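You operate a simulated robot arm through the tools that you are given. There is no shell and no other tool.

You are at the controls of a simulated robot arm. One attempt, no reset.

## Task
Clamp the small carton, fold its side flaps, lay the blue tape strip on the seam and roll it down.
Fine: green lever down to HOLD; roll the whole strip with the orange roller and put the roller back; the other strips stay. Set down upright: orange roller.
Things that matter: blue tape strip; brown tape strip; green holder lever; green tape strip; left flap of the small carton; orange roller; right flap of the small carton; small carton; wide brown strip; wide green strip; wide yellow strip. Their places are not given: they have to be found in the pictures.

It is judged by the outcome, as a careful person would: the job done as asked, and still so three seconds after it is handed in. It fails if anything else is knocked over, pushed out of place, dropped, spilled or broken. Flat cloth is picked up by pressing the open fingertips on it (5 to 10 N) and closing them slowly along it; thin cloth reads only 2 to 8 mm in the jaws.

## Robot
A 6-joint arm with a fingered hand, fixed in place. Base frame: the origin is on the floor under the middle of its stand, x ahead of it, y to its left, z up. Units: m, degrees, N and s.
With the tool pointing down near the work surface it reaches from about 0.5 to 0.96 m from the base axis. Its first joint turns from -166.0 to 166.0 degrees. Payload 5 kg.
The TCP is the grasp point between the finger pads, 0.043 m short of the fingertips. In the tool frame z runs along the fingers and y along their closing line. The gripper opens to 0.144 m; its body begins 0.05 m behind the TCP. The gripper is a hand of 5 fingers: y runs from the thumb to the fingers, the wrist lies at [-0.021, -0.133, -0.233] in the tool frame.
Orientation is that of the tool frame in the base frame, as a unit quaternion [x, y, z, w]. With the fingers straight down and the wrist toward the robot, the tool's x, y and z point along [0, 1, 0], [1, 0, 0] and [0, 0, -1] of the base frame.

## Interface
- The arm moves only by the tool send_rows. Its argument "deltas" is a list of rows, each a list of 6 numbers: the shift along the base's x, y, z in cm, then the turn, a rotation vector about the base's x, y, z in degrees. In form: [[tx, ty, tz, wx, wy, wz], ...]. A call has 1 to 20 rows; each row is the pose to reach, as a shift and turn from the pose commanded when the call began. Rows are played at 5 a second. More than 0.05 m and 8.6 degrees between two rows, and nothing of the call is played. Where a pose cannot be reached the arm comes as near as it can. A force on the tool above 40 N (or 10 N above the force at the start of the call, whichever is more), or a blocked arm, ends the call early, and 0.2 s more pass. In this call time passes only in rows, and 0.2 s behind the last. The reply holds the time, the measured pose of the TCP, the force on the tool along the base axes, the opening and the grip force, in the units named above and with some noise, with the torque about the TCP (base axes, N m) and any sound that the robot's microphone picked up.
- Cameras (640 x 400 px; columns grow to the right, rows downward): "scene" is fixed at [0.0524, -0.5014, 1.5814]; the picture's right is [0.80, -0.61, 0.00], its down [-0.37, -0.49, -0.79] and it looks along [0.48, 0.63, -0.62] (base axes); focal length 368 px, centre (320, 200). "wrist" rides on the gripper at [0.086, -0.108, -0.168] in the tool frame; the picture's right is [-0.80, 0.28, -0.53], its down [-0.54, -0.73, 0.42] and it looks along [-0.27, 0.63, 0.73] (tool axes); focal length 275 px, centre (320, 200).
- camera(camera): a new picture of that camera. It takes no simulated time.
- slide_trunk(by): slides the trunk up (or, below 0, down) by that many m; the arm rides with it, the base frame stays. It gives what a move gives, with no picture.
- move_fingers(index, middle, ring, little, thumb_bend, thumb_turn): sets how far each is bent, from 0 (flat) to 1 (curled in); at 0.3 the hand is open as for a grip, at 0.7 the pads meet at the TCP. One left out holds its place. A second passes; each finger stops where it meets its share of the squeeze, and holds until it gets a number again. It is the only way to open and close the hand. It gives what a move gives, with no picture; readings hold the bend of each and the force on index, middle, ring, little, thumb and palm. thumb_turn goes from beside the hand (0) to across from the fingers (1), as for a grip.
- pixel_to_xyz(camera, pixels): for up to 12 pixels [column, row] of the newest picture of that camera ("zoom" is the newest enlarged one), the place [x, y, z] in the base frame of the surface seen there, good to about 0.002 m. It takes no simulated time.
- inspect(camera, box): a new picture of the part [left, top, right, bottom] of that camera's present view, enlarged. It takes no simulated time.
- sign_off(): hands the job in; it is judged then, once.

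Leave the gripper open and the arm clear of the work at the hand-in unless told otherwise.

The tools are called by a JSON object that holds its "name" and its "arguments". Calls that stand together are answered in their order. send_rows: Moves the arm, as the interface text tells. Its arguments: {"type":"object","properties":{"deltas":{"type":"array","items":{"type":"array","items":{"type":"number"}}}},"required":["deltas"]} The other tools are called the same way: slide_trunk (by) moves the trunk up or down; move_fingers (index, middle, ring, little, thumb_bend, thumb_turn) moves the fingers one by one; camera (camera) takes a picture; pixel_to_xyz (camera, pixels) gives the place of the surface under pixels of a picture; inspect (camera, box) takes an enlarged picture of a part of a camera's view; sign_off () hands the job in.

At the start:

```text
time_s: 0.0
position: [0.4242, 0.3311, 1.2219]
orientation: [0.707, 0.707, -0.001, 0.0]
ft_force: [0.0, -1.1, 0.2]
moment: [-0.01, 0.01, -0.01]
finger_gap: 0.1437
gripper_force: 0.1
shape: jaw
bend: [0.3, 0.3, 0.3, 0.3, 0.3, 0.98]
finger forces: [0.0, 0.0, 0.0, 0.1, 0.0, 0.0]
trunk travel left (down, up): [-0.475, 0.115]
```

scene: 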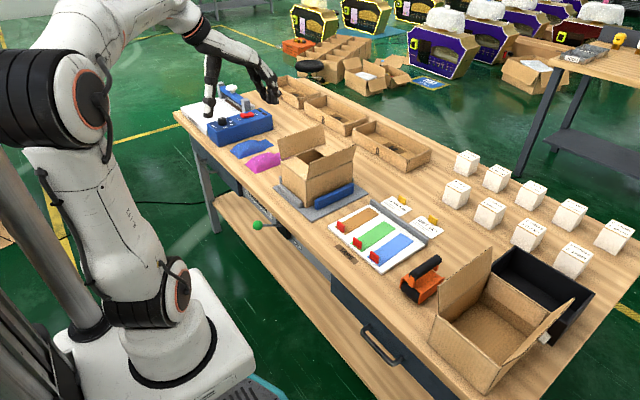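
wrist: 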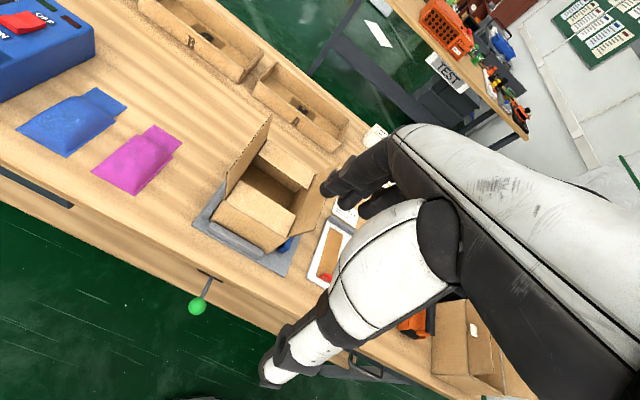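

I see the workbench with the small carton (around pixel 315,170), tape strips on a white board (375,240), the orange roller (422,280), and a green-knobbed lever (257,225). I'll enlarge these areas first.

{"name": "inspect", "arguments": {"camera": "scene", "box": [230, 110, 390, 240]}}

{"name": "inspect", "arguments": {"camera": "scene", "box": [320, 180, 480, 310]}}

```text
3.08 times, centred on (310, 175) of scene
```

zoom: 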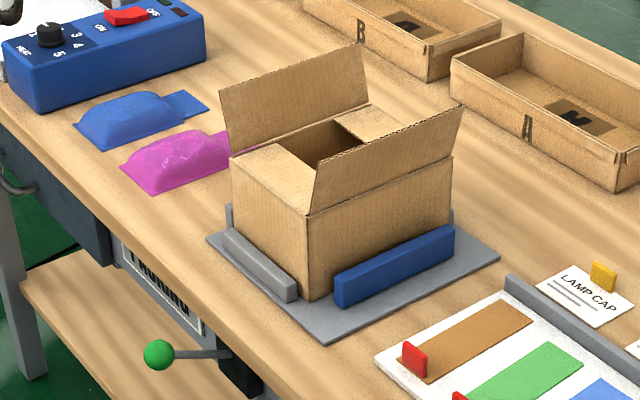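

```text
3.08 times, centred on (400, 245) of scene
```

zoom: 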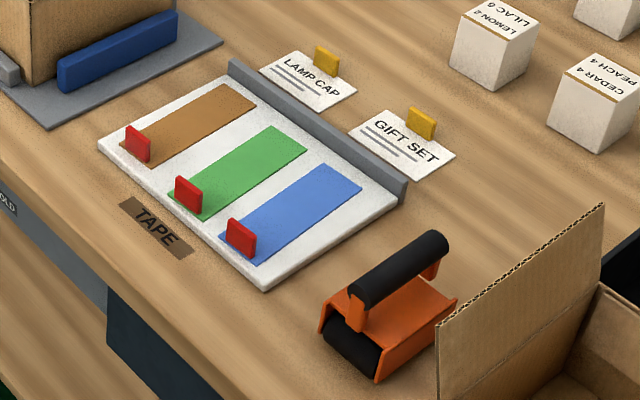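

The carton's end flaps are already folded in and its left and right flaps stand up. Each strip has a red tab. I'll measure positions, and look more closely at the lever.

{"name": "pixel_to_xyz", "arguments": {"camera": "zoom", "pixels": [[240, 245], [255, 262], [220, 225], [320, 185], [361, 188], [135, 145], [188, 195], [99, 147], [264, 290], [405, 195], [230, 62], [306, 150]]}}

{"name": "pixel_to_xyz", "arguments": {"camera": "zoom", "pixels": [[355, 285], [435, 240], [355, 300], [440, 265], [325, 330], [375, 380], [455, 300], [350, 355], [400, 310], [440, 380], [600, 205], [380, 340]]}}

{"name": "inspect", "arguments": {"camera": "scene", "box": [225, 185, 345, 285]}}

```text
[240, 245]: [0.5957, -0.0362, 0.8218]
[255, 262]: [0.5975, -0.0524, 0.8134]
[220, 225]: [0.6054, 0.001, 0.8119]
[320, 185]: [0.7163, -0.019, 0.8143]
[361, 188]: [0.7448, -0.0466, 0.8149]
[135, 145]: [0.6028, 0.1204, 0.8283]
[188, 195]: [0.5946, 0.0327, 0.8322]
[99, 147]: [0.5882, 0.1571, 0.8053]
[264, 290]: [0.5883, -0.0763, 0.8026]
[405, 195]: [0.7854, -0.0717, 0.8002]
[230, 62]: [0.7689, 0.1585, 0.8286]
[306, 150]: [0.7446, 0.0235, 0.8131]
```

```text
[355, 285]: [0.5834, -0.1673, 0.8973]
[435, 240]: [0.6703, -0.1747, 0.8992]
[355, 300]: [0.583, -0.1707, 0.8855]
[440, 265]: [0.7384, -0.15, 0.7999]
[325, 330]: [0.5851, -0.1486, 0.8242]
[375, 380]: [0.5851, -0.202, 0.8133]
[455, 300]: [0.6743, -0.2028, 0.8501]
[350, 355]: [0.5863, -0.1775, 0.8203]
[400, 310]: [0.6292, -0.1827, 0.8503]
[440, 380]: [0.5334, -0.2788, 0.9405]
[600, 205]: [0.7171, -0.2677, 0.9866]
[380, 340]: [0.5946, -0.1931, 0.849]
```

```text
4.00 times, centred on (285, 235) of scene
```

zoom: 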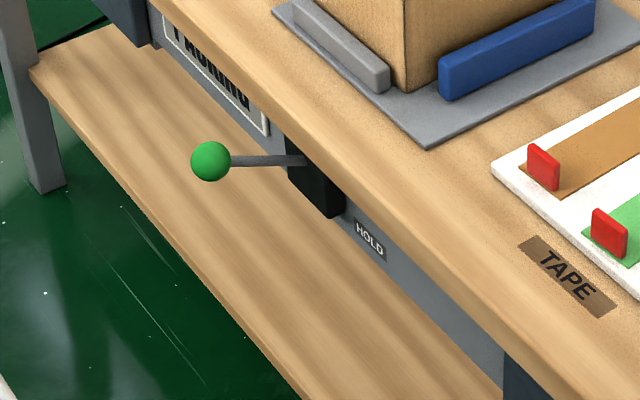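

The lever knob is at (210,162) of this zoom, on a rod coming out of the bench front; HOLD label at (370,240). Measuring those, then the carton.

{"name": "pixel_to_xyz", "arguments": {"camera": "zoom", "pixels": [[210, 162], [192, 162], [210, 143], [240, 160], [290, 160], [320, 190], [368, 240], [345, 210], [288, 185], [230, 95], [320, 160], [480, 380]]}}

{"name": "inspect", "arguments": {"camera": "scene", "box": [260, 115, 370, 220]}}

```text
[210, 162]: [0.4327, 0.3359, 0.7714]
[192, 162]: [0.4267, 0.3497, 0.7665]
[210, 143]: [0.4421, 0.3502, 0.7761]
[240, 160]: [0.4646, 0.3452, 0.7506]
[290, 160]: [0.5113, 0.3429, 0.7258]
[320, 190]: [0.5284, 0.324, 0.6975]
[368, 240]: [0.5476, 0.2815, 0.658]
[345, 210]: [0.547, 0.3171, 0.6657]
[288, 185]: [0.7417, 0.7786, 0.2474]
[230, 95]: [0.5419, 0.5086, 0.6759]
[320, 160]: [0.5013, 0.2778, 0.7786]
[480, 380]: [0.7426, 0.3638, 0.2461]
```

```text
3.81 times, centred on (315, 168) of scene
```

zoom: 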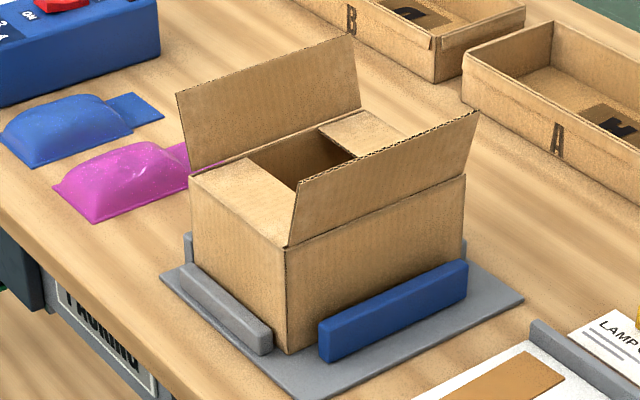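

Lever knob centre is near (0.44, 0.343, 0.765), swinging in the x-z plane about a pivot near (0.53, 0.34, 0.71); HOLD is below at z 0.66. Now measuring the carton and flaps in the zoom.

{"name": "pixel_to_xyz", "arguments": {"camera": "zoom", "pixels": [[290, 243], [300, 186], [474, 114], [462, 178], [286, 350], [180, 96], [350, 38], [360, 105], [194, 165], [190, 178], [250, 185], [370, 130]]}}

{"name": "pixel_to_xyz", "arguments": {"camera": "zoom", "pixels": [[320, 320], [320, 355], [460, 270], [460, 300], [182, 265], [268, 330], [268, 350], [390, 175], [280, 100], [290, 300], [165, 280], [518, 298]]}}

{"name": "camera", "arguments": {"camera": "wrist"}}

```text
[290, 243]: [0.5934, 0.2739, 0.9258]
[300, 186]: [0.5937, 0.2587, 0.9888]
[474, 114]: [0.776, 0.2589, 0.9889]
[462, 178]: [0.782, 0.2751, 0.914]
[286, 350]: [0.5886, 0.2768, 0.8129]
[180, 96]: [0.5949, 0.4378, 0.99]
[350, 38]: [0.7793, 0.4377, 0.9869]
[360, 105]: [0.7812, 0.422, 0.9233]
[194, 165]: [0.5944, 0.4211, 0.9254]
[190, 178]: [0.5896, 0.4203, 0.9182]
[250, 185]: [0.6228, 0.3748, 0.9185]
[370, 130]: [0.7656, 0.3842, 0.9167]
```

```text
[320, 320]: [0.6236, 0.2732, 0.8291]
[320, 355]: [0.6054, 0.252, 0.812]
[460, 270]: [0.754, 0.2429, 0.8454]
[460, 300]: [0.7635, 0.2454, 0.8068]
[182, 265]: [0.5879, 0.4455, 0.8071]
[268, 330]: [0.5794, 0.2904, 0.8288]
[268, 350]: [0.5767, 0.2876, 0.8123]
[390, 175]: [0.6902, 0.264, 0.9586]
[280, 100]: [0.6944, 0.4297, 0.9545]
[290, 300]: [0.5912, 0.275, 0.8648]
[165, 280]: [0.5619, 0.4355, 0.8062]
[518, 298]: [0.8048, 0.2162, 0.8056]
```

```text
taken
```

wrist: 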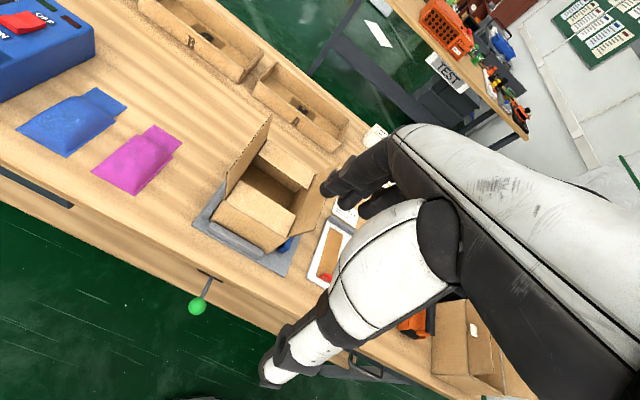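

Carton: x 0.59–0.783, y 0.274–0.422, top z≈0.92; flaps lean about 12° outward with tops at z 0.989, so the seam will be along x at y≈0.348. Now I zoom in hard on the blue strip with its red tab and on the roller.

{"name": "inspect", "arguments": {"camera": "scene", "box": [360, 225, 420, 270]}}

{"name": "inspect", "arguments": {"camera": "scene", "box": [390, 245, 450, 310]}}

{"name": "inspect", "arguments": {"camera": "scene", "box": [180, 20, 300, 120]}}

```text
8.89 times, centred on (390, 248) of scene
```

zoom: 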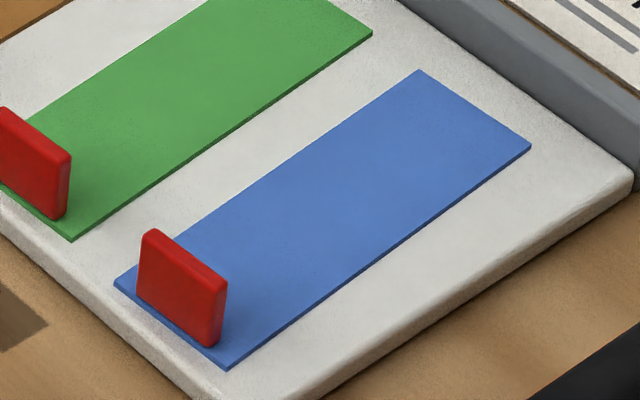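

```text
6.15 times, centred on (420, 278) of scene
```

zoom: 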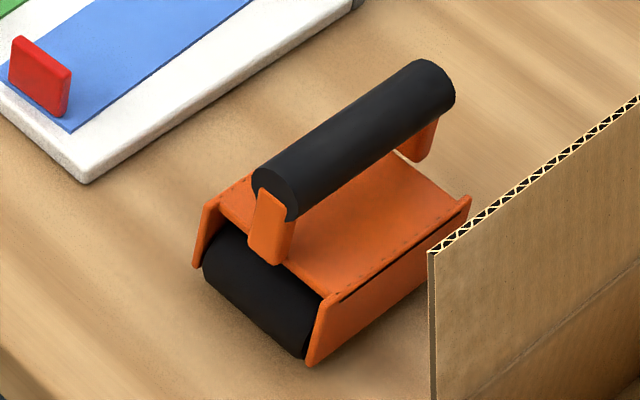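

```text
4.00 times, centred on (240, 70) of scene
```

zoom: 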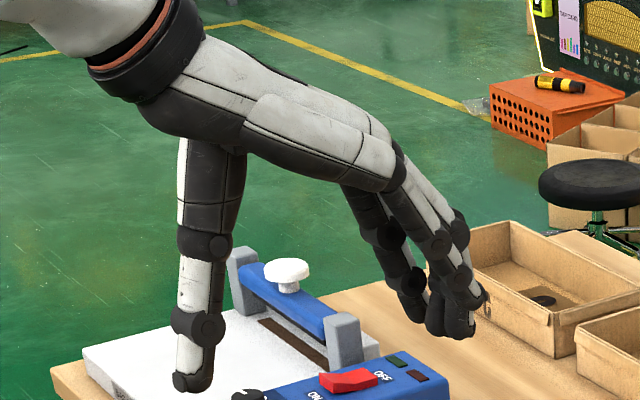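

Hand geometry is clear: palm down, thumb on the robot side, fingers on the far side. I'll re-zoom on the blue strip to measure its corners and tab.

{"name": "inspect", "arguments": {"camera": "scene", "box": [360, 225, 420, 270]}}

{"name": "pixel_to_xyz", "arguments": {"camera": "zoom", "pixels": [[118, 284], [228, 365], [419, 73], [528, 147], [150, 235], [222, 278], [215, 340], [140, 290], [180, 290], [320, 220], [224, 300], [222, 285]]}}

{"name": "inspect", "arguments": {"camera": "scene", "box": [390, 245, 450, 310]}}

{"name": "pixel_to_xyz", "arguments": {"camera": "zoom", "pixels": [[265, 180], [430, 70], [350, 120], [275, 195], [265, 230], [205, 260], [300, 345], [310, 355], [195, 260], [465, 200], [420, 150], [350, 220]]}}

```text
8.89 times, centred on (390, 248) of scene
```

zoom: 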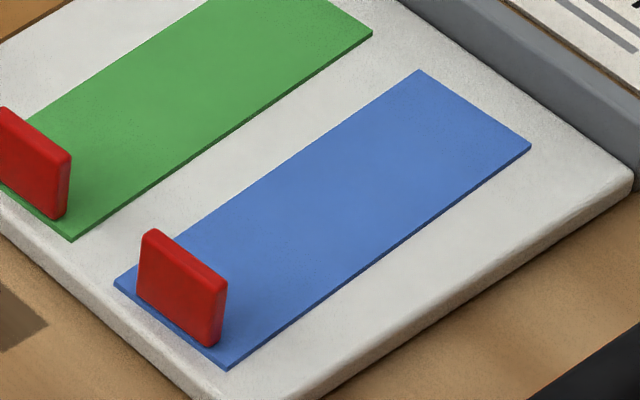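

```text
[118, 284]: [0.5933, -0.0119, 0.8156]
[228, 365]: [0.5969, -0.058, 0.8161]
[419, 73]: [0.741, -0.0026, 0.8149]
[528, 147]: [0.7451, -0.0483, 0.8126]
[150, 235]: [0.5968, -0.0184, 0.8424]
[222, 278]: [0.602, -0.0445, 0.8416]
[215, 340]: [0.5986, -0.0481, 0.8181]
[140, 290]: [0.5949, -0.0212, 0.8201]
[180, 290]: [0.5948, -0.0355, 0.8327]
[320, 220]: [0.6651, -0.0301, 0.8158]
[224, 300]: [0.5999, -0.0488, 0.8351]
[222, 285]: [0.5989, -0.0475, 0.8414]
```

```text
6.15 times, centred on (420, 278) of scene
```

zoom: 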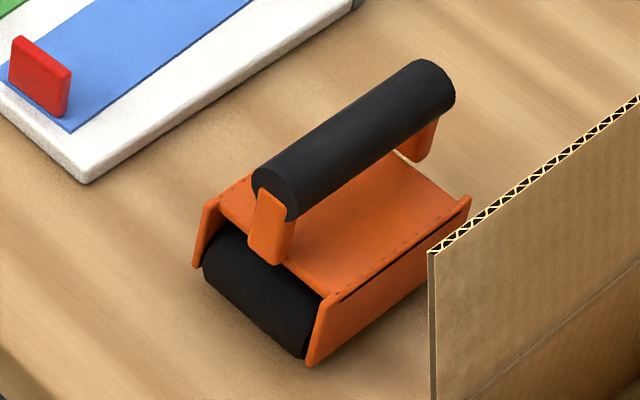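

```text
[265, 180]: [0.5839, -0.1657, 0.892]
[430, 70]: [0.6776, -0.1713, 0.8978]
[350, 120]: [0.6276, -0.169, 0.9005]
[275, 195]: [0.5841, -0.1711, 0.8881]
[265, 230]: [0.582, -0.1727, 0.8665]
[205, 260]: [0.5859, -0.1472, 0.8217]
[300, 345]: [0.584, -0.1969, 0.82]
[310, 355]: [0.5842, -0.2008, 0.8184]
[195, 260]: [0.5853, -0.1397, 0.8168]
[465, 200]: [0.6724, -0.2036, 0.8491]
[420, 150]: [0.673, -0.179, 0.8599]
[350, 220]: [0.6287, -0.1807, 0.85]
```

Measured: blue strip is 0.148 × 0.046 m, from (0.595,-0.035) to (0.743,-0.026), red tab at x≈0.598, z 0.816–0.842. Roller handle runs along x at y≈-0.17, z≈0.888. The hand is right above the lever already. I'll pinch the fingers closed to press the knob from above.

{"name": "move_fingers", "arguments": {"index": 0.7, "middle": 0.7, "ring": 0.7, "little": 0.7, "thumb_bend": 0.7, "thumb_turn": 1.0}}

{"name": "inspect", "arguments": {"camera": "scene", "box": [180, 20, 300, 120]}}

{"name": "camera", "arguments": {"camera": "wrist"}}

```text
time_s: 1.0
position: [0.4233, 0.3305, 1.2227]
orientation: [0.707, 0.707, 0.0, 0.0]
ft_force: [0.5, 0.5, -0.1]
moment: [0.02, 0.02, 0.02]
finger_gap: 0.0083
gripper_force: 0.1
shape: fingers
bend: [0.7, 0.7, 0.7, 0.7, 0.7, 1.0]
finger forces: [0.2, 0.1, 0.1, 0.0, 0.0, 0.0]
trunk travel left (down, up): [-0.475, 0.115]
```

```text
4.00 times, centred on (240, 70) of scene
```

zoom: 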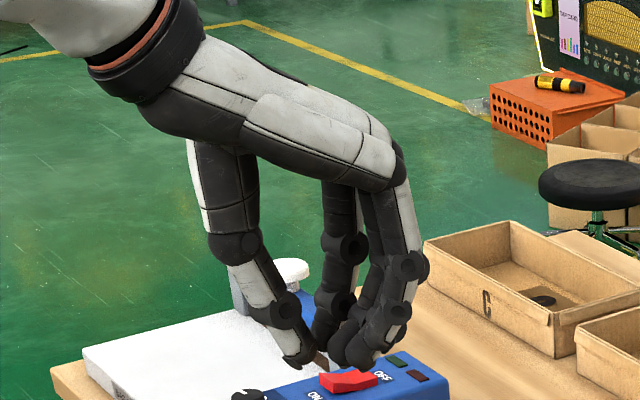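

```text
taken
```

wrist: 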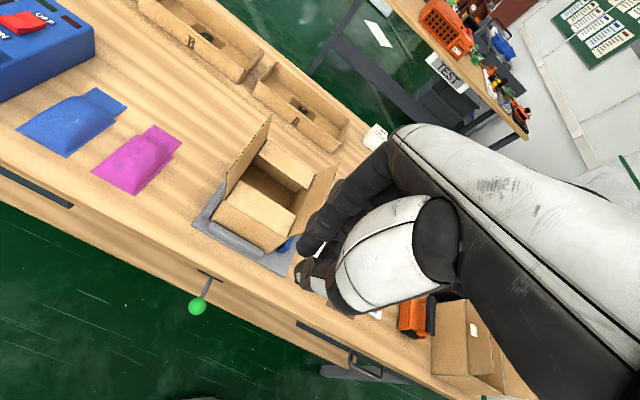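

The thumb and fingertips meet. I'll measure where the knuckles and tips are, plus the bench front edge and the knob, for clearance.

{"name": "pixel_to_xyz", "arguments": {"camera": "zoom", "pixels": [[300, 362], [362, 362], [380, 350], [412, 265], [425, 268], [400, 165], [340, 170], [395, 310], [345, 250], [320, 330], [280, 310], [240, 245]]}}

{"name": "pixel_to_xyz", "arguments": {"camera": "wrist", "pixels": [[197, 307], [208, 290], [206, 278], [160, 250], [163, 240], [240, 290], [238, 281], [197, 316], [189, 306], [205, 307], [212, 277], [203, 275]]}}

```text
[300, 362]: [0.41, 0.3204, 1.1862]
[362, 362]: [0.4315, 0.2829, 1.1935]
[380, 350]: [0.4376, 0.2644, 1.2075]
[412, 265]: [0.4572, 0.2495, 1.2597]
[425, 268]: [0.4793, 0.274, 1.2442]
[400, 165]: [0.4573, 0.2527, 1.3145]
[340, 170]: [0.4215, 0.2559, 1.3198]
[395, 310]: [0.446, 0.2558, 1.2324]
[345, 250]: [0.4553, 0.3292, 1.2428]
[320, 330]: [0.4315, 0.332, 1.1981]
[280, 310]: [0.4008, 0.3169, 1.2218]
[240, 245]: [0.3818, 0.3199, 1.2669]
```

```text
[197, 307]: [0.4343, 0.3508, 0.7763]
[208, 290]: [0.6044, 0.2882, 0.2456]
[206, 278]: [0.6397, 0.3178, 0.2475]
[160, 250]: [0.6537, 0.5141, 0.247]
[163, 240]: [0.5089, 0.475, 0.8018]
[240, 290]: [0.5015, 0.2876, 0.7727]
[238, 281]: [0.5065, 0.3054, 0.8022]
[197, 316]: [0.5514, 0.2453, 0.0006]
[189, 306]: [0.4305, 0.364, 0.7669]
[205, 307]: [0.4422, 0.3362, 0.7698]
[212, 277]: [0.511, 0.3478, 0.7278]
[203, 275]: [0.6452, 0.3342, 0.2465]
```

Knob centre is about (0.437, 0.348, 0.762), radius ~0.015; bench front edge at x≈0.50, and the knuckles stick out at most 0.056 ahead of the TCP, so pressing with TCP x≈0.426 clears the edge. I'll descend to just above the knob (TCP z≈0.86).

{"name": "send_rows", "arguments": {"deltas": [[0.1, 0.8, -4.5, 0, 0, 0], [0.2, 1.6, -9, 0, 0, 0], [0.3, 1.6, -13.5, 0, 0, 0], [0.3, 1.6, -18, 0, 0, 0], [0.3, 1.6, -22.5, 0, 0, 0], [0.3, 1.6, -27, 0, 0, 0], [0.3, 1.6, -31.5, 0, 0, 0], [0.3, 1.6, -36, 0, 0, 0]]}}

{"name": "camera", "arguments": {"camera": "scene"}}

{"name": "inspect", "arguments": {"camera": "scene", "box": [200, 130, 320, 250]}}

{"name": "camera", "arguments": {"camera": "wrist"}}

```text
time_s: 2.8
position: [0.4265, 0.3483, 0.861]
orientation: [0.707, 0.707, 0.0, 0.0]
ft_force: [-0.1, -0.2, -0.3]
moment: [-0.03, 0.0, 0.0]
finger_gap: 0.0083
gripper_force: 0.0
shape: fingers
bend: [0.7, 0.7, 0.7, 0.7, 0.7, 1.0]
finger forces: [0.0, 0.0, 0.0, 0.1, 0.0, 0.1]
trunk travel left (down, up): [-0.475, 0.115]
```

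```text
taken
```

scene: 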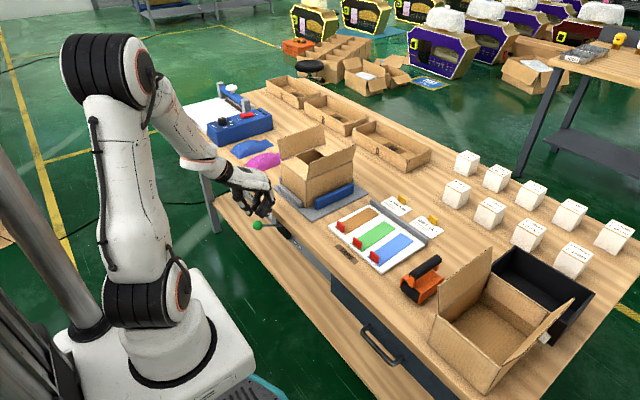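

```text
3.33 times, centred on (260, 190) of scene
```

zoom: 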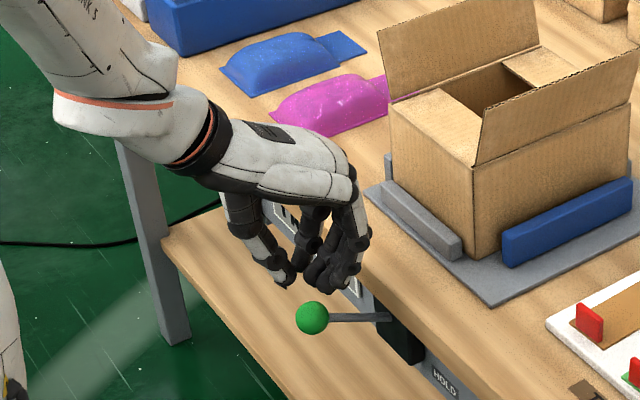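

```text
taken
```

wrist: 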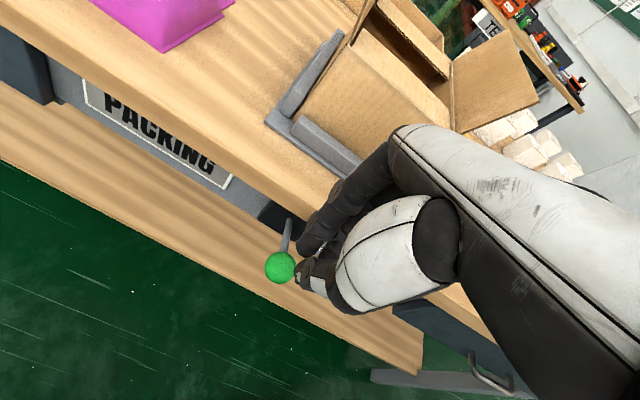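

The knob sits right beneath the index tip. I shift +0.8 cm in y so thumb, index and middle all bear on it, then press down in 1 cm rows about 9 cm.

{"name": "send_rows", "arguments": {"deltas": [[0, 0.8, -1, 0, 0, 0], [0, 0.8, -2, 0, 0, 0], [0, 0.8, -3, 0, 0, 0], [0, 0.8, -4, 0, 0, 0], [-0.1, 0.8, -5, 0, 0, 0], [-0.2, 0.8, -6, 0, 0, 0], [-0.3, 0.8, -7, 0, 0, 0], [-0.3, 0.8, -8, 0, 0, 0], [-0.3, 0.8, -9, 0, 0, 0]]}}

{"name": "inspect", "arguments": {"camera": "scene", "box": [200, 130, 320, 250]}}

{"name": "camera", "arguments": {"camera": "wrist"}}

```text
time_s: 4.8
position: [0.4239, 0.3556, 0.7726]
orientation: [0.707, 0.707, 0.0, 0.0]
ft_force: [0.7, -0.8, 0.1]
moment: [0.0, -0.03, -0.01]
finger_gap: 0.0083
gripper_force: 0.0
shape: fingers
bend: [0.7, 0.7, 0.7, 0.7, 0.7, 1.0]
finger forces: [0.0, 0.0, 0.1, 0.1, 0.0, 0.0]
trunk travel left (down, up): [-0.475, 0.115]
```

```text
3.33 times, centred on (260, 190) of scene
```

zoom: 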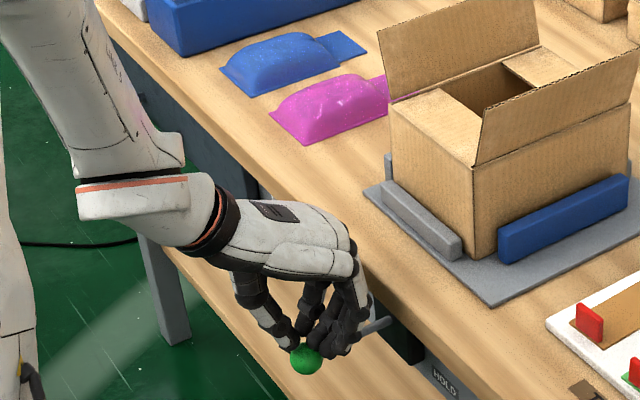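

```text
taken
```

wrist: 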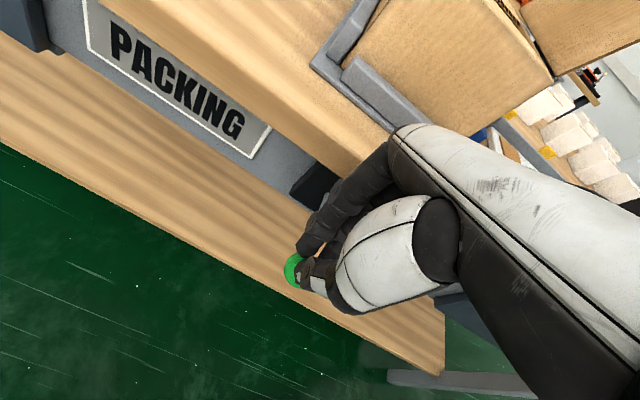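

The knob follows with almost no force and the clamp jaw is starting to move. I continue down another 6 cm in small rows, returning x slightly forward with the arc.

{"name": "send_rows", "arguments": {"deltas": [[0, 0, -1, 0, 0, 0], [0, 0, -2, 0, 0, 0], [0.1, 0, -3, 0, 0, 0], [0.2, 0, -4, 0, 0, 0], [0.3, 0, -5, 0, 0, 0], [0.4, 0, -6, 0, 0, 0]]}}

{"name": "inspect", "arguments": {"camera": "scene", "box": [200, 130, 320, 250]}}

{"name": "camera", "arguments": {"camera": "wrist"}}

```text
time_s: 6.2
position: [0.4286, 0.3568, 0.715]
orientation: [0.707, 0.708, 0.004, 0.0]
ft_force: [1.2, 5.6, 25.4]
moment: [0.28, -0.29, 0.05]
finger_gap: 0.0048
gripper_force: 13.9
shape: fingers
bend: [0.71, 0.71, 0.7, 0.7, 0.7, 1.0]
finger forces: [18.6, 10.1, 0.0, 0.1, 0.1, 0.1]
trunk travel left (down, up): [-0.475, 0.115]
```

```text
3.33 times, centred on (260, 190) of scene
```

zoom: 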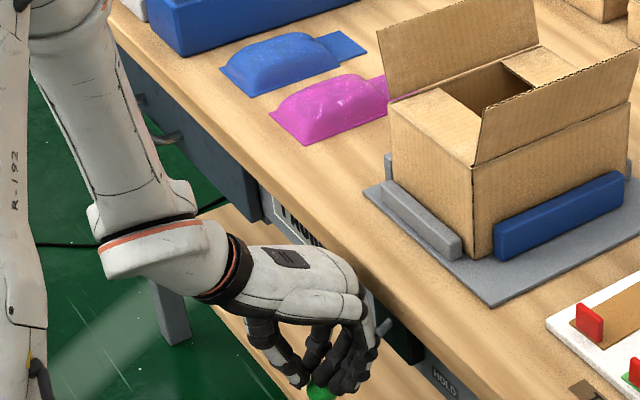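

```text
taken
```

wrist: 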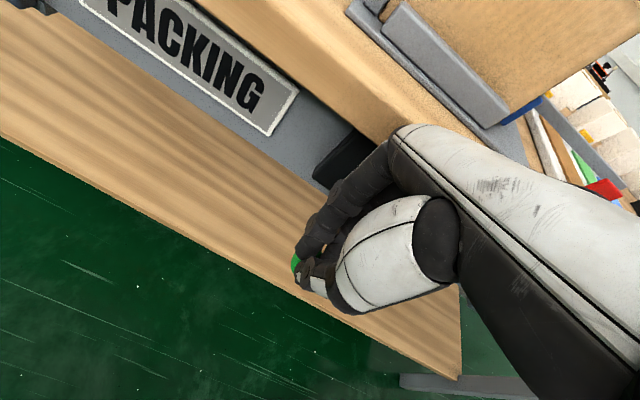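

Force is now 25 N on index and middle, and the blue jaw is against the carton — likely the end stop. I press 0.5 cm more to make sure it is seated.

{"name": "send_rows", "arguments": {"deltas": [[0, 0, -0.3, 0, 0, 0], [0, 0, -0.5, 0, 0, 0]]}}

```text
time_s: 6.7
position: [0.4307, 0.3599, 0.7122]
orientation: [0.707, 0.707, 0.007, 0.0]
ft_force: [-2.0, 1.0, 11.7]
moment: [-0.03, 0.0, 0.0]
finger_gap: 0.0084
gripper_force: 6.0
shape: fingers
bend: [0.7, 0.72, 0.7, 0.7, 0.7, 1.0]
finger forces: [1.0, 11.3, 0.0, 0.1, 0.0, 0.0]
trunk travel left (down, up): [-0.475, 0.115]
stopped in row 2: the force on the tool passed its limit at 42 N (the readings are from after the stop); the commanded pose is now the measured one
```

That hit the stop at 42 N, so the lever is at its end. I lift straight up slowly and check that the lever stays down.

{"name": "send_rows", "arguments": {"deltas": [[-0.2, -0.3, 1, 0, 0, 0], [-0.4, -0.3, 2.5, 0, 0, 0], [-0.6, -0.3, 5, 0, 0, 0], [-1, -0.3, 9, 0, 0, 0], [-1, -0.3, 13, 0, 0, 0], [-1, -0.3, 17, 0, 0, 0], [-1, -0.3, 21.5, 0, 0, 0]]}}

{"name": "inspect", "arguments": {"camera": "scene", "box": [200, 130, 340, 250]}}

{"name": "camera", "arguments": {"camera": "wrist"}}

```text
time_s: 8.2
position: [0.4194, 0.356, 0.9288]
orientation: [0.707, 0.707, 0.005, -0.001]
ft_force: [-0.3, -0.8, -0.4]
moment: [0.01, -0.01, 0.01]
finger_gap: 0.0086
gripper_force: 0.0
shape: fingers
bend: [0.7, 0.7, 0.7, 0.7, 0.7, 1.0]
finger forces: [0.0, 0.1, 0.1, 0.0, 0.0, 0.0]
trunk travel left (down, up): [-0.475, 0.115]
```

```text
3.33 times, centred on (270, 190) of scene
```

zoom: 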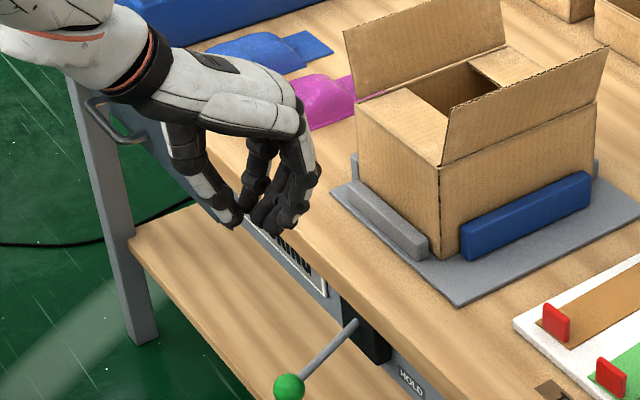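

```text
taken
```

wrist: 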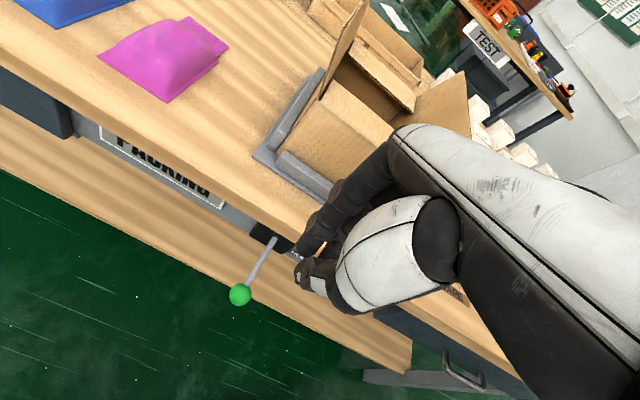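

The lever stays down at HOLD and the blue jaw now grips the carton. Next the right flap: I go up over the carton, then to a spot just outside the right flap (x 0.687, y 0.205).

{"name": "send_rows", "arguments": {"deltas": [[0, 0, 4, 0, 0, 0], [0, 0, 8, 0, 0, 0], [0, 0, 12, 0, 0, 0], [1, -3, 16, 0, 0, 0], [5, -6, 17, 0, 0, 0], [9, -9, 17, 0, 0, 0], [12, -12, 17, 0, 0, 0], [16, -15, 17, 0, 0, 0], [20, -15.5, 17, 0, 0, 0], [24, -15.5, 17, 0, 0, 0], [26.7, -15.5, 17, 0, 0, 0]]}}

{"name": "camera", "arguments": {"camera": "scene"}}

{"name": "camera", "arguments": {"camera": "wrist"}}

```text
refused: row 4 steps farther than a row can; nothing moved
```

```text
taken
```

scene: 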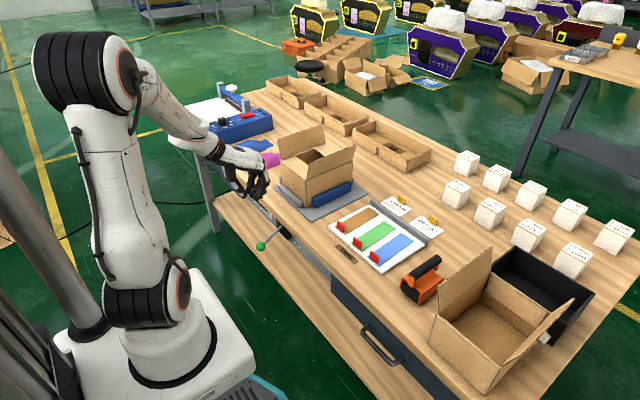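

```text
taken
```

wrist: 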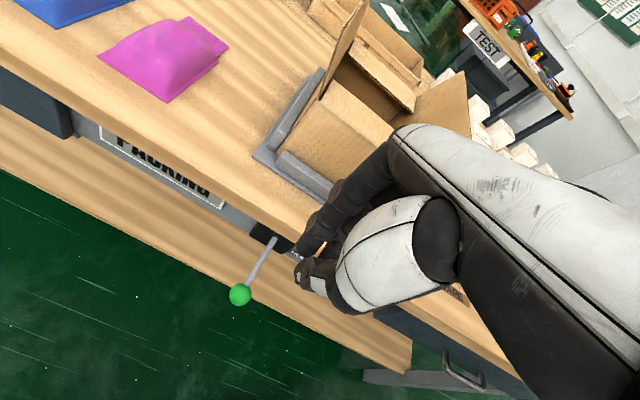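

That call was refused because one row stepped over 5 cm, so nothing moved. I resend the same path with smaller steps.

{"name": "send_rows", "arguments": {"deltas": [[0, 0, 4, 0, 0, 0], [0, 0, 8, 0, 0, 0], [0, 0, 12, 0, 0, 0], [0, 0, 16, 0, 0, 0], [1, -3, 18, 0, 0, 0], [3, -6.5, 18, 0, 0, 0], [6, -9.5, 18, 0, 0, 0], [9, -12.5, 18, 0, 0, 0], [12, -15.5, 18, 0, 0, 0], [16, -15.5, 18, 0, 0, 0], [20, -15.5, 18, 0, 0, 0], [24, -15.5, 18, 0, 0, 0], [26.7, -15.5, 17, 0, 0, 0]]}}

{"name": "camera", "arguments": {"camera": "scene"}}

{"name": "camera", "arguments": {"camera": "wrist"}}

```text
time_s: 11.1
position: [0.6878, 0.1989, 1.0957]
orientation: [0.707, 0.707, 0.005, -0.001]
ft_force: [0.2, -0.9, 0.6]
moment: [-0.03, 0.0, 0.0]
finger_gap: 0.008
gripper_force: 0.1
shape: fingers
bend: [0.7, 0.7, 0.7, 0.7, 0.7, 1.0]
finger forces: [0.1, 0.0, 0.1, 0.0, 0.0, 0.0]
trunk travel left (down, up): [-0.475, 0.115]
```

```text
taken
```

scene: 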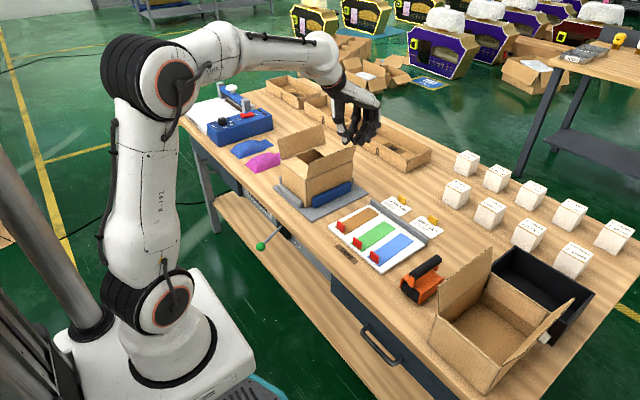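

```text
taken
```

wrist: 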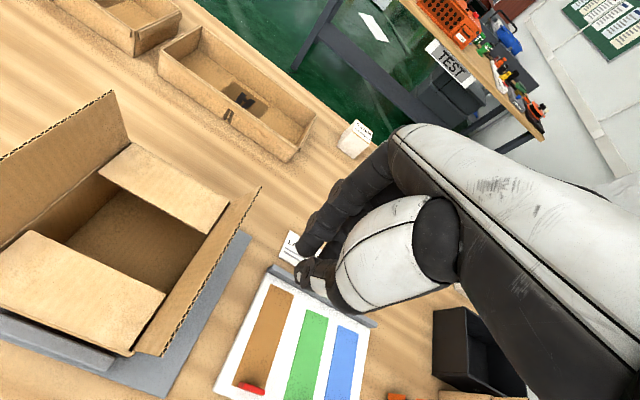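

Clear view: the hand is beside the right flap. I lower to fingertip height ~0.97 and push the right flap inward (+y) past vertical.

{"name": "send_rows", "arguments": {"deltas": [[0, 0, -4, 0, 0, 0], [0, 0, -8.2, 0, 0, 0], [0, 2.6, -8.2, 0, 0, 0], [0, 4.6, -8.2, 0, 0, 0], [0, 6.4, -8.2, 0, 0, 0], [0, 7.6, -8.5, 0, 0, 0], [0, 8.9, -9.0, 0, 0, 0]]}}

{"name": "inspect", "arguments": {"camera": "scene", "box": [250, 80, 400, 220]}}

{"name": "camera", "arguments": {"camera": "wrist"}}

```text
time_s: 12.7
position: [0.6882, 0.2904, 1.008]
orientation: [0.707, 0.707, 0.005, -0.002]
ft_force: [0.1, 0.1, 0.2]
moment: [0.02, 0.0, 0.01]
finger_gap: 0.0084
gripper_force: 0.1
shape: fingers
bend: [0.7, 0.7, 0.7, 0.7, 0.7, 1.0]
finger forces: [0.1, 0.0, 0.0, 0.0, 0.1, 0.0]
trunk travel left (down, up): [-0.475, 0.115]
```

```text
2.86 times, centred on (325, 150) of scene
```

zoom: 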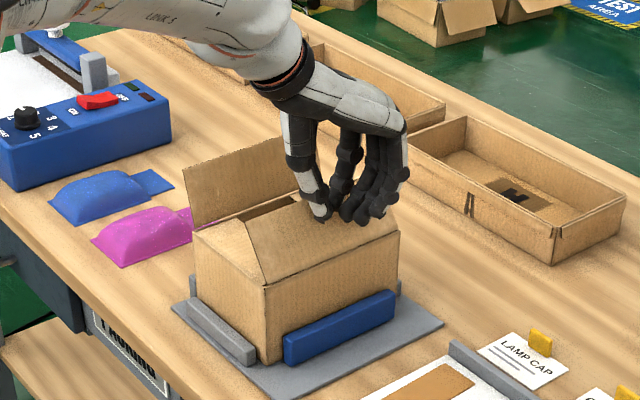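

```text
taken
```

wrist: 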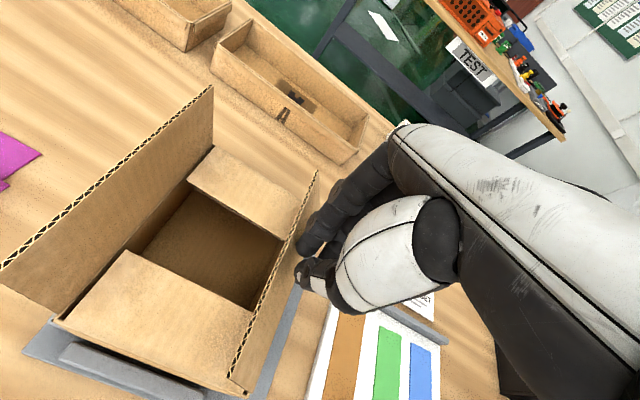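

The right flap is folding in past vertical with almost no force. I continue the arc inward and down until it lies flat.

{"name": "send_rows", "arguments": {"deltas": [[0, 0.7, -0.8, 0, 0, 0], [0, 1.5, -1.8, 0, 0, 0], [0, 2.2, -2.8, 0, 0, 0], [0, 2.6, -3.6, 0, 0, 0], [0, 2.7, -4.1, 0, 0, 0], [0, 2.7, -4.4, 0, 0, 0]]}}

{"name": "inspect", "arguments": {"camera": "scene", "box": [250, 80, 400, 220]}}

{"name": "camera", "arguments": {"camera": "wrist"}}

```text
time_s: 14.1
position: [0.6865, 0.3185, 0.967]
orientation: [0.707, 0.707, 0.008, 0.001]
ft_force: [-4.1, -0.6, 20.5]
moment: [0.07, 0.49, 0.06]
finger_gap: 0.0087
gripper_force: 9.5
shape: fingers
bend: [0.7, 0.7, 0.7, 0.7, 0.7, 1.0]
finger forces: [0.0, 0.1, 0.1, 0.0, 19.9, 0.0]
trunk travel left (down, up): [-0.475, 0.115]
```

```text
2.86 times, centred on (325, 150) of scene
```

zoom: 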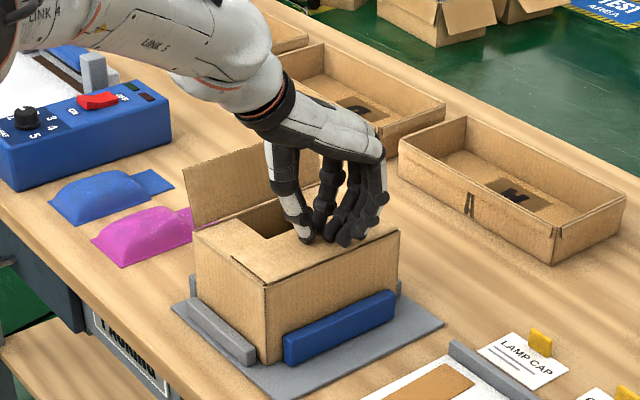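

```text
taken
```

wrist: 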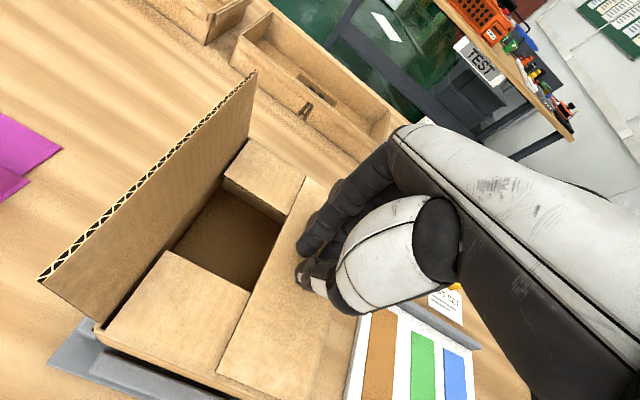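

The right flap is flat (thumb tip presses with 20 N). I lift off and check whether it stays down.

{"name": "send_rows", "arguments": {"deltas": [[0, 0, 1, 0, 0, 0], [0, 0, 3, 0, 0, 0], [0, 0, 6, 0, 0, 0], [0, 0, 10, 0, 0, 0], [0, 0, 13, 0, 0, 0]]}}

{"name": "inspect", "arguments": {"camera": "scene", "box": [250, 80, 400, 220]}}

{"name": "camera", "arguments": {"camera": "wrist"}}

```text
time_s: 15.2
position: [0.687, 0.3155, 1.0936]
orientation: [0.707, 0.707, 0.003, -0.001]
ft_force: [0.2, 0.0, 0.0]
moment: [0.02, 0.0, -0.01]
finger_gap: 0.0076
gripper_force: 0.1
shape: fingers
bend: [0.7, 0.7, 0.7, 0.7, 0.7, 1.0]
finger forces: [0.0, 0.0, 0.0, 0.0, 0.0, 0.1]
trunk travel left (down, up): [-0.475, 0.115]
```

```text
2.86 times, centred on (325, 150) of scene
```

zoom: 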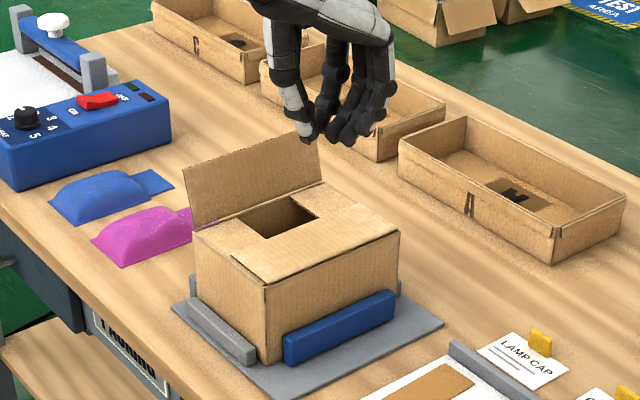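

```text
taken
```

wrist: 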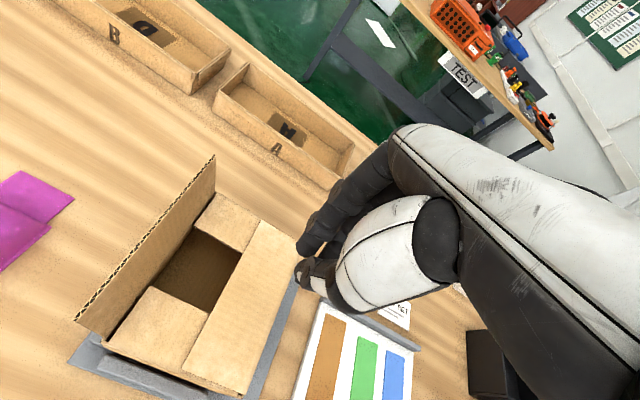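

The right flap stays flat. Now the left flap: I move over it to y≈0.56 (outside), with the fingertips well above its top edge at z 0.989.

{"name": "send_rows", "arguments": {"deltas": [[0, 4, 1, 0, 0, 0], [0, 8, 1.5, 0, 0, 0], [0, 12, 1.5, 0, 0, 0], [0, 16, 1.5, 0, 0, 0], [0, 20, 1.5, 0, 0, 0], [0, 24.5, 0, 0, 0, 0]]}}

{"name": "inspect", "arguments": {"camera": "scene", "box": [230, 60, 380, 220]}}

{"name": "camera", "arguments": {"camera": "wrist"}}

```text
time_s: 16.6
position: [0.6789, 0.5594, 1.0894]
orientation: [0.707, 0.707, 0.005, 0.0]
ft_force: [-0.1, -1.0, 0.6]
moment: [0.08, -0.06, -0.01]
finger_gap: 0.0082
gripper_force: 0.0
shape: fingers
bend: [0.7, 0.7, 0.7, 0.7, 0.7, 1.0]
finger forces: [0.1, 0.1, 0.0, 0.1, 0.0, 0.0]
out of reach, approached as far as the arm can: row 6
trunk travel left (down, up): [-0.475, 0.115]
```

```text
2.50 times, centred on (305, 140) of scene
```

zoom: 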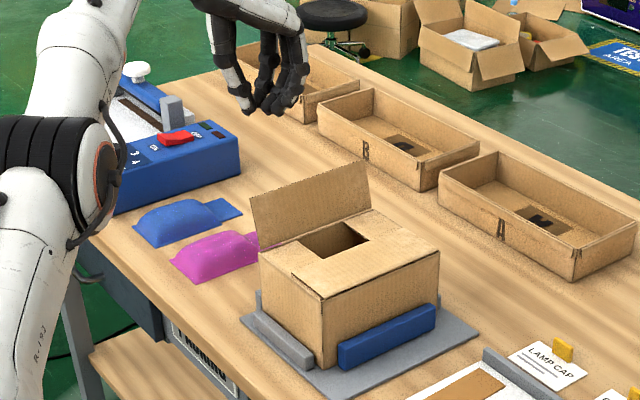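

```text
taken
```

wrist: 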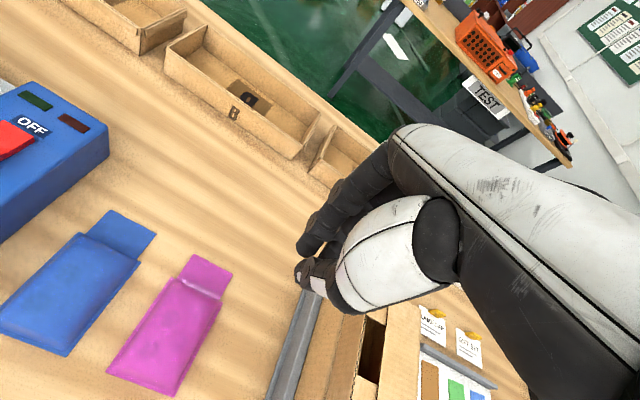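

I'm at the edge of reach at x 0.687, so I'll pull x back 3 cm while lowering to fingertip height ~0.955, then push the flap towards −y with the little-finger side.

{"name": "send_rows", "arguments": {"deltas": [[-3, 0, -3, 0, 0, 0], [-3, 0, -6, 0, 0, 0], [-3, 0, -9.3, 0, 0, 0]]}}

{"name": "inspect", "arguments": {"camera": "scene", "box": [230, 60, 380, 220]}}

{"name": "camera", "arguments": {"camera": "wrist"}}

```text
time_s: 17.4
position: [0.6503, 0.5601, 0.9935]
orientation: [0.706, 0.708, 0.005, 0.0]
ft_force: [0.3, -0.5, -0.8]
moment: [0.02, 0.05, 0.02]
finger_gap: 0.0082
gripper_force: 0.1
shape: fingers
bend: [0.7, 0.7, 0.7, 0.7, 0.7, 1.0]
finger forces: [0.0, 0.1, 0.0, 0.0, 0.0, 0.0]
trunk travel left (down, up): [-0.475, 0.115]
```

```text
2.50 times, centred on (305, 140) of scene
```

zoom: 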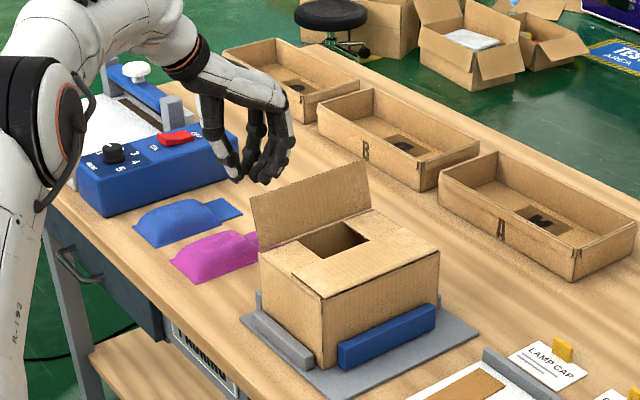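

```text
taken
```

wrist: 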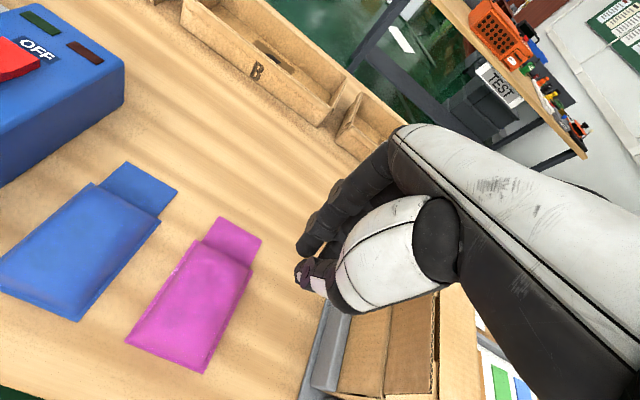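

The hand is outside the left flap at the right height. Now I push it inward (−y) through vertical with a small descending arc.

{"name": "send_rows", "arguments": {"deltas": [[0, -2.5, 0, 0, 0, 0], [0.5, -4.5, 0, 0, 0, 0], [1, -6.2, 0, 0, 0, 0], [1.5, -7.6, -0.2, 0, 0, 0], [2, -9, -0.7, 0, 0, 0]]}}

{"name": "inspect", "arguments": {"camera": "scene", "box": [230, 60, 380, 220]}}

{"name": "camera", "arguments": {"camera": "wrist"}}

```text
time_s: 18.6
position: [0.6706, 0.4675, 0.9895]
orientation: [0.707, 0.707, 0.004, -0.001]
ft_force: [0.1, -0.2, -0.3]
moment: [-0.01, 0.02, 0.01]
finger_gap: 0.0082
gripper_force: 0.0
shape: fingers
bend: [0.7, 0.7, 0.7, 0.7, 0.7, 1.0]
finger forces: [0.0, 0.0, 0.0, 0.0, 0.1, 0.0]
trunk travel left (down, up): [-0.475, 0.115]
```

```text
2.50 times, centred on (305, 140) of scene
```

zoom: 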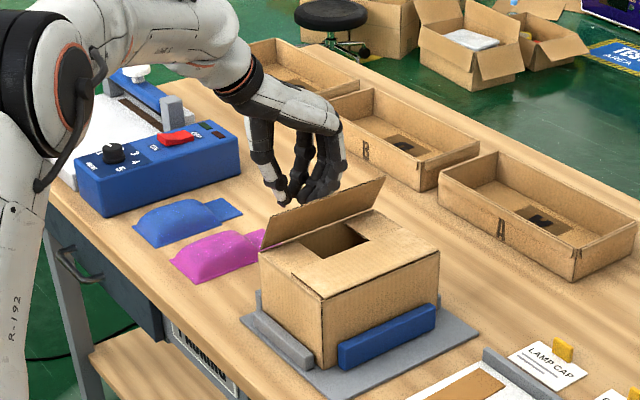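

```text
taken
```

wrist: 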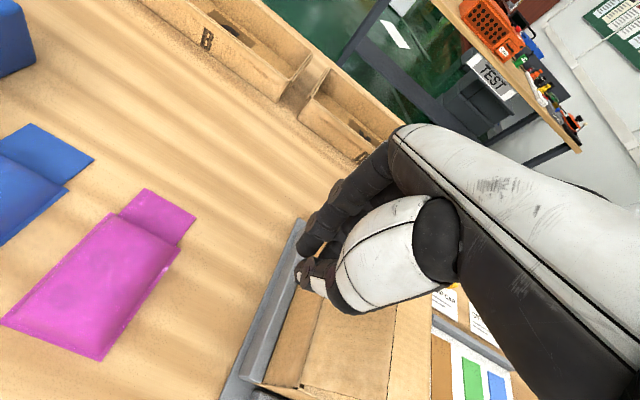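

The left flap is now past vertical. I continue inward and down, sliding over it until the hand presses on its middle.

{"name": "send_rows", "arguments": {"deltas": [[0.3, -1, -0.5, 0, 0, 0], [0.6, -2, -1.1, 0, 0, 0], [1, -3.2, -1.6, 0, 0, 0], [1.3, -4.5, -1.8, 0, 0, 0], [1.6, -6, -1.8, 0, 0, 0], [1.6, -7, -1.9, 0, 0, 0], [1.6, -7.4, -2.2, 0, 0, 0]]}}

{"name": "inspect", "arguments": {"camera": "scene", "box": [230, 60, 380, 220]}}

{"name": "camera", "arguments": {"camera": "wrist"}}

```text
time_s: 20.2
position: [0.6868, 0.3926, 0.9682]
orientation: [0.707, 0.708, 0.004, 0.0]
ft_force: [-0.4, 0.0, 0.0]
moment: [0.0, 0.01, 0.01]
finger_gap: 0.0079
gripper_force: 0.1
shape: fingers
bend: [0.7, 0.7, 0.7, 0.7, 0.7, 1.0]
finger forces: [0.0, 0.1, 0.0, 0.0, 0.0, 0.0]
trunk travel left (down, up): [-0.475, 0.115]
```

```text
2.50 times, centred on (305, 140) of scene
```

zoom: 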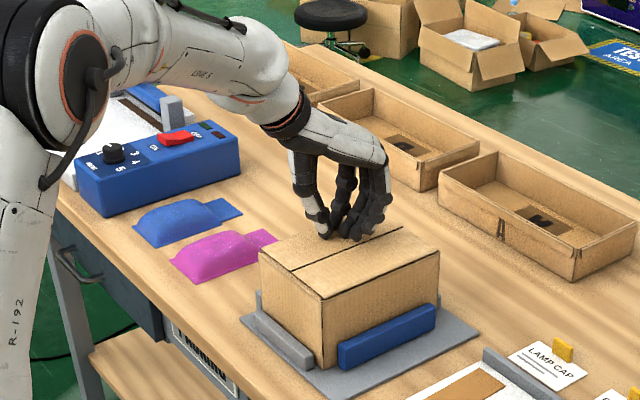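

```text
taken
```

wrist: 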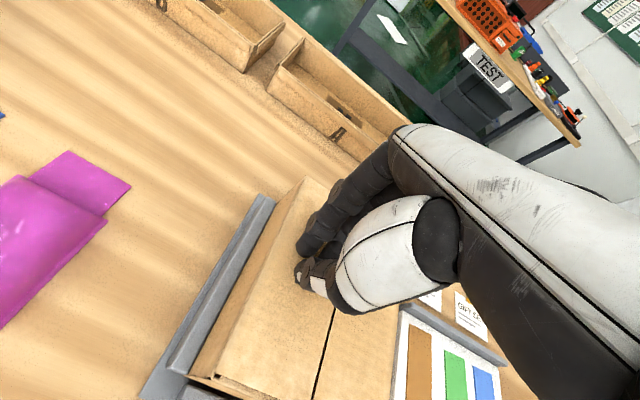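

Both flaps look closed with the seam visible. I press down a few millimetres to seat the left one, then lift away and check.

{"name": "send_rows", "arguments": {"deltas": [[0, 0, -0.3, 0, 0, 0], [0, 0, -0.5, 0, 0, 0], [0, 0, 0.5, 0, 0, 0], [0, 0, 3, 0, 0, 0], [0, -2, 7, 0, 0, 0], [0, -4, 11, 0, 0, 0], [-3, -7, 13, 0, 0, 0], [-6, -10, 13, 0, 0, 0], [-9, -13, 13, 0, 0, 0]]}}

{"name": "inspect", "arguments": {"camera": "scene", "box": [250, 110, 370, 220]}}

{"name": "camera", "arguments": {"camera": "wrist"}}

```text
time_s: 22.2
position: [0.5961, 0.2637, 1.0947]
orientation: [0.706, 0.708, 0.004, -0.001]
ft_force: [0.5, 0.1, -0.5]
moment: [-0.02, 0.03, 0.0]
finger_gap: 0.0077
gripper_force: 0.1
shape: fingers
bend: [0.7, 0.7, 0.7, 0.7, 0.7, 1.0]
finger forces: [0.0, 0.0, 0.0, 0.1, 0.1, 0.1]
trunk travel left (down, up): [-0.475, 0.115]
```

```text
3.64 times, centred on (310, 165) of scene
```

zoom: 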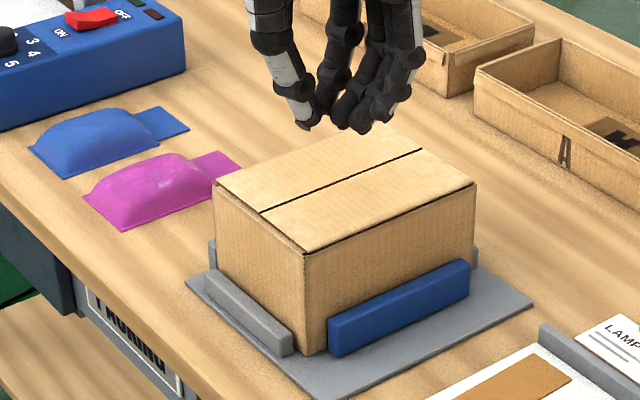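

```text
taken
```

wrist: 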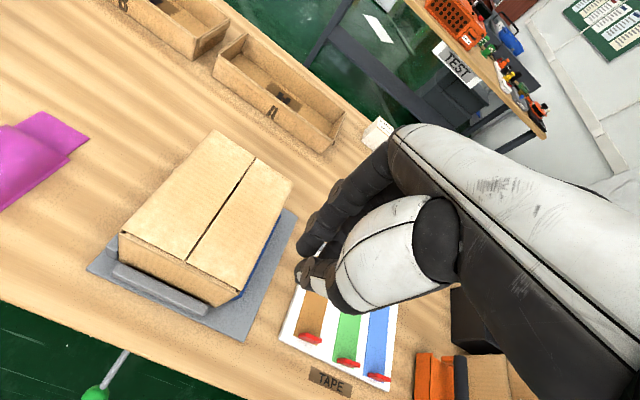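

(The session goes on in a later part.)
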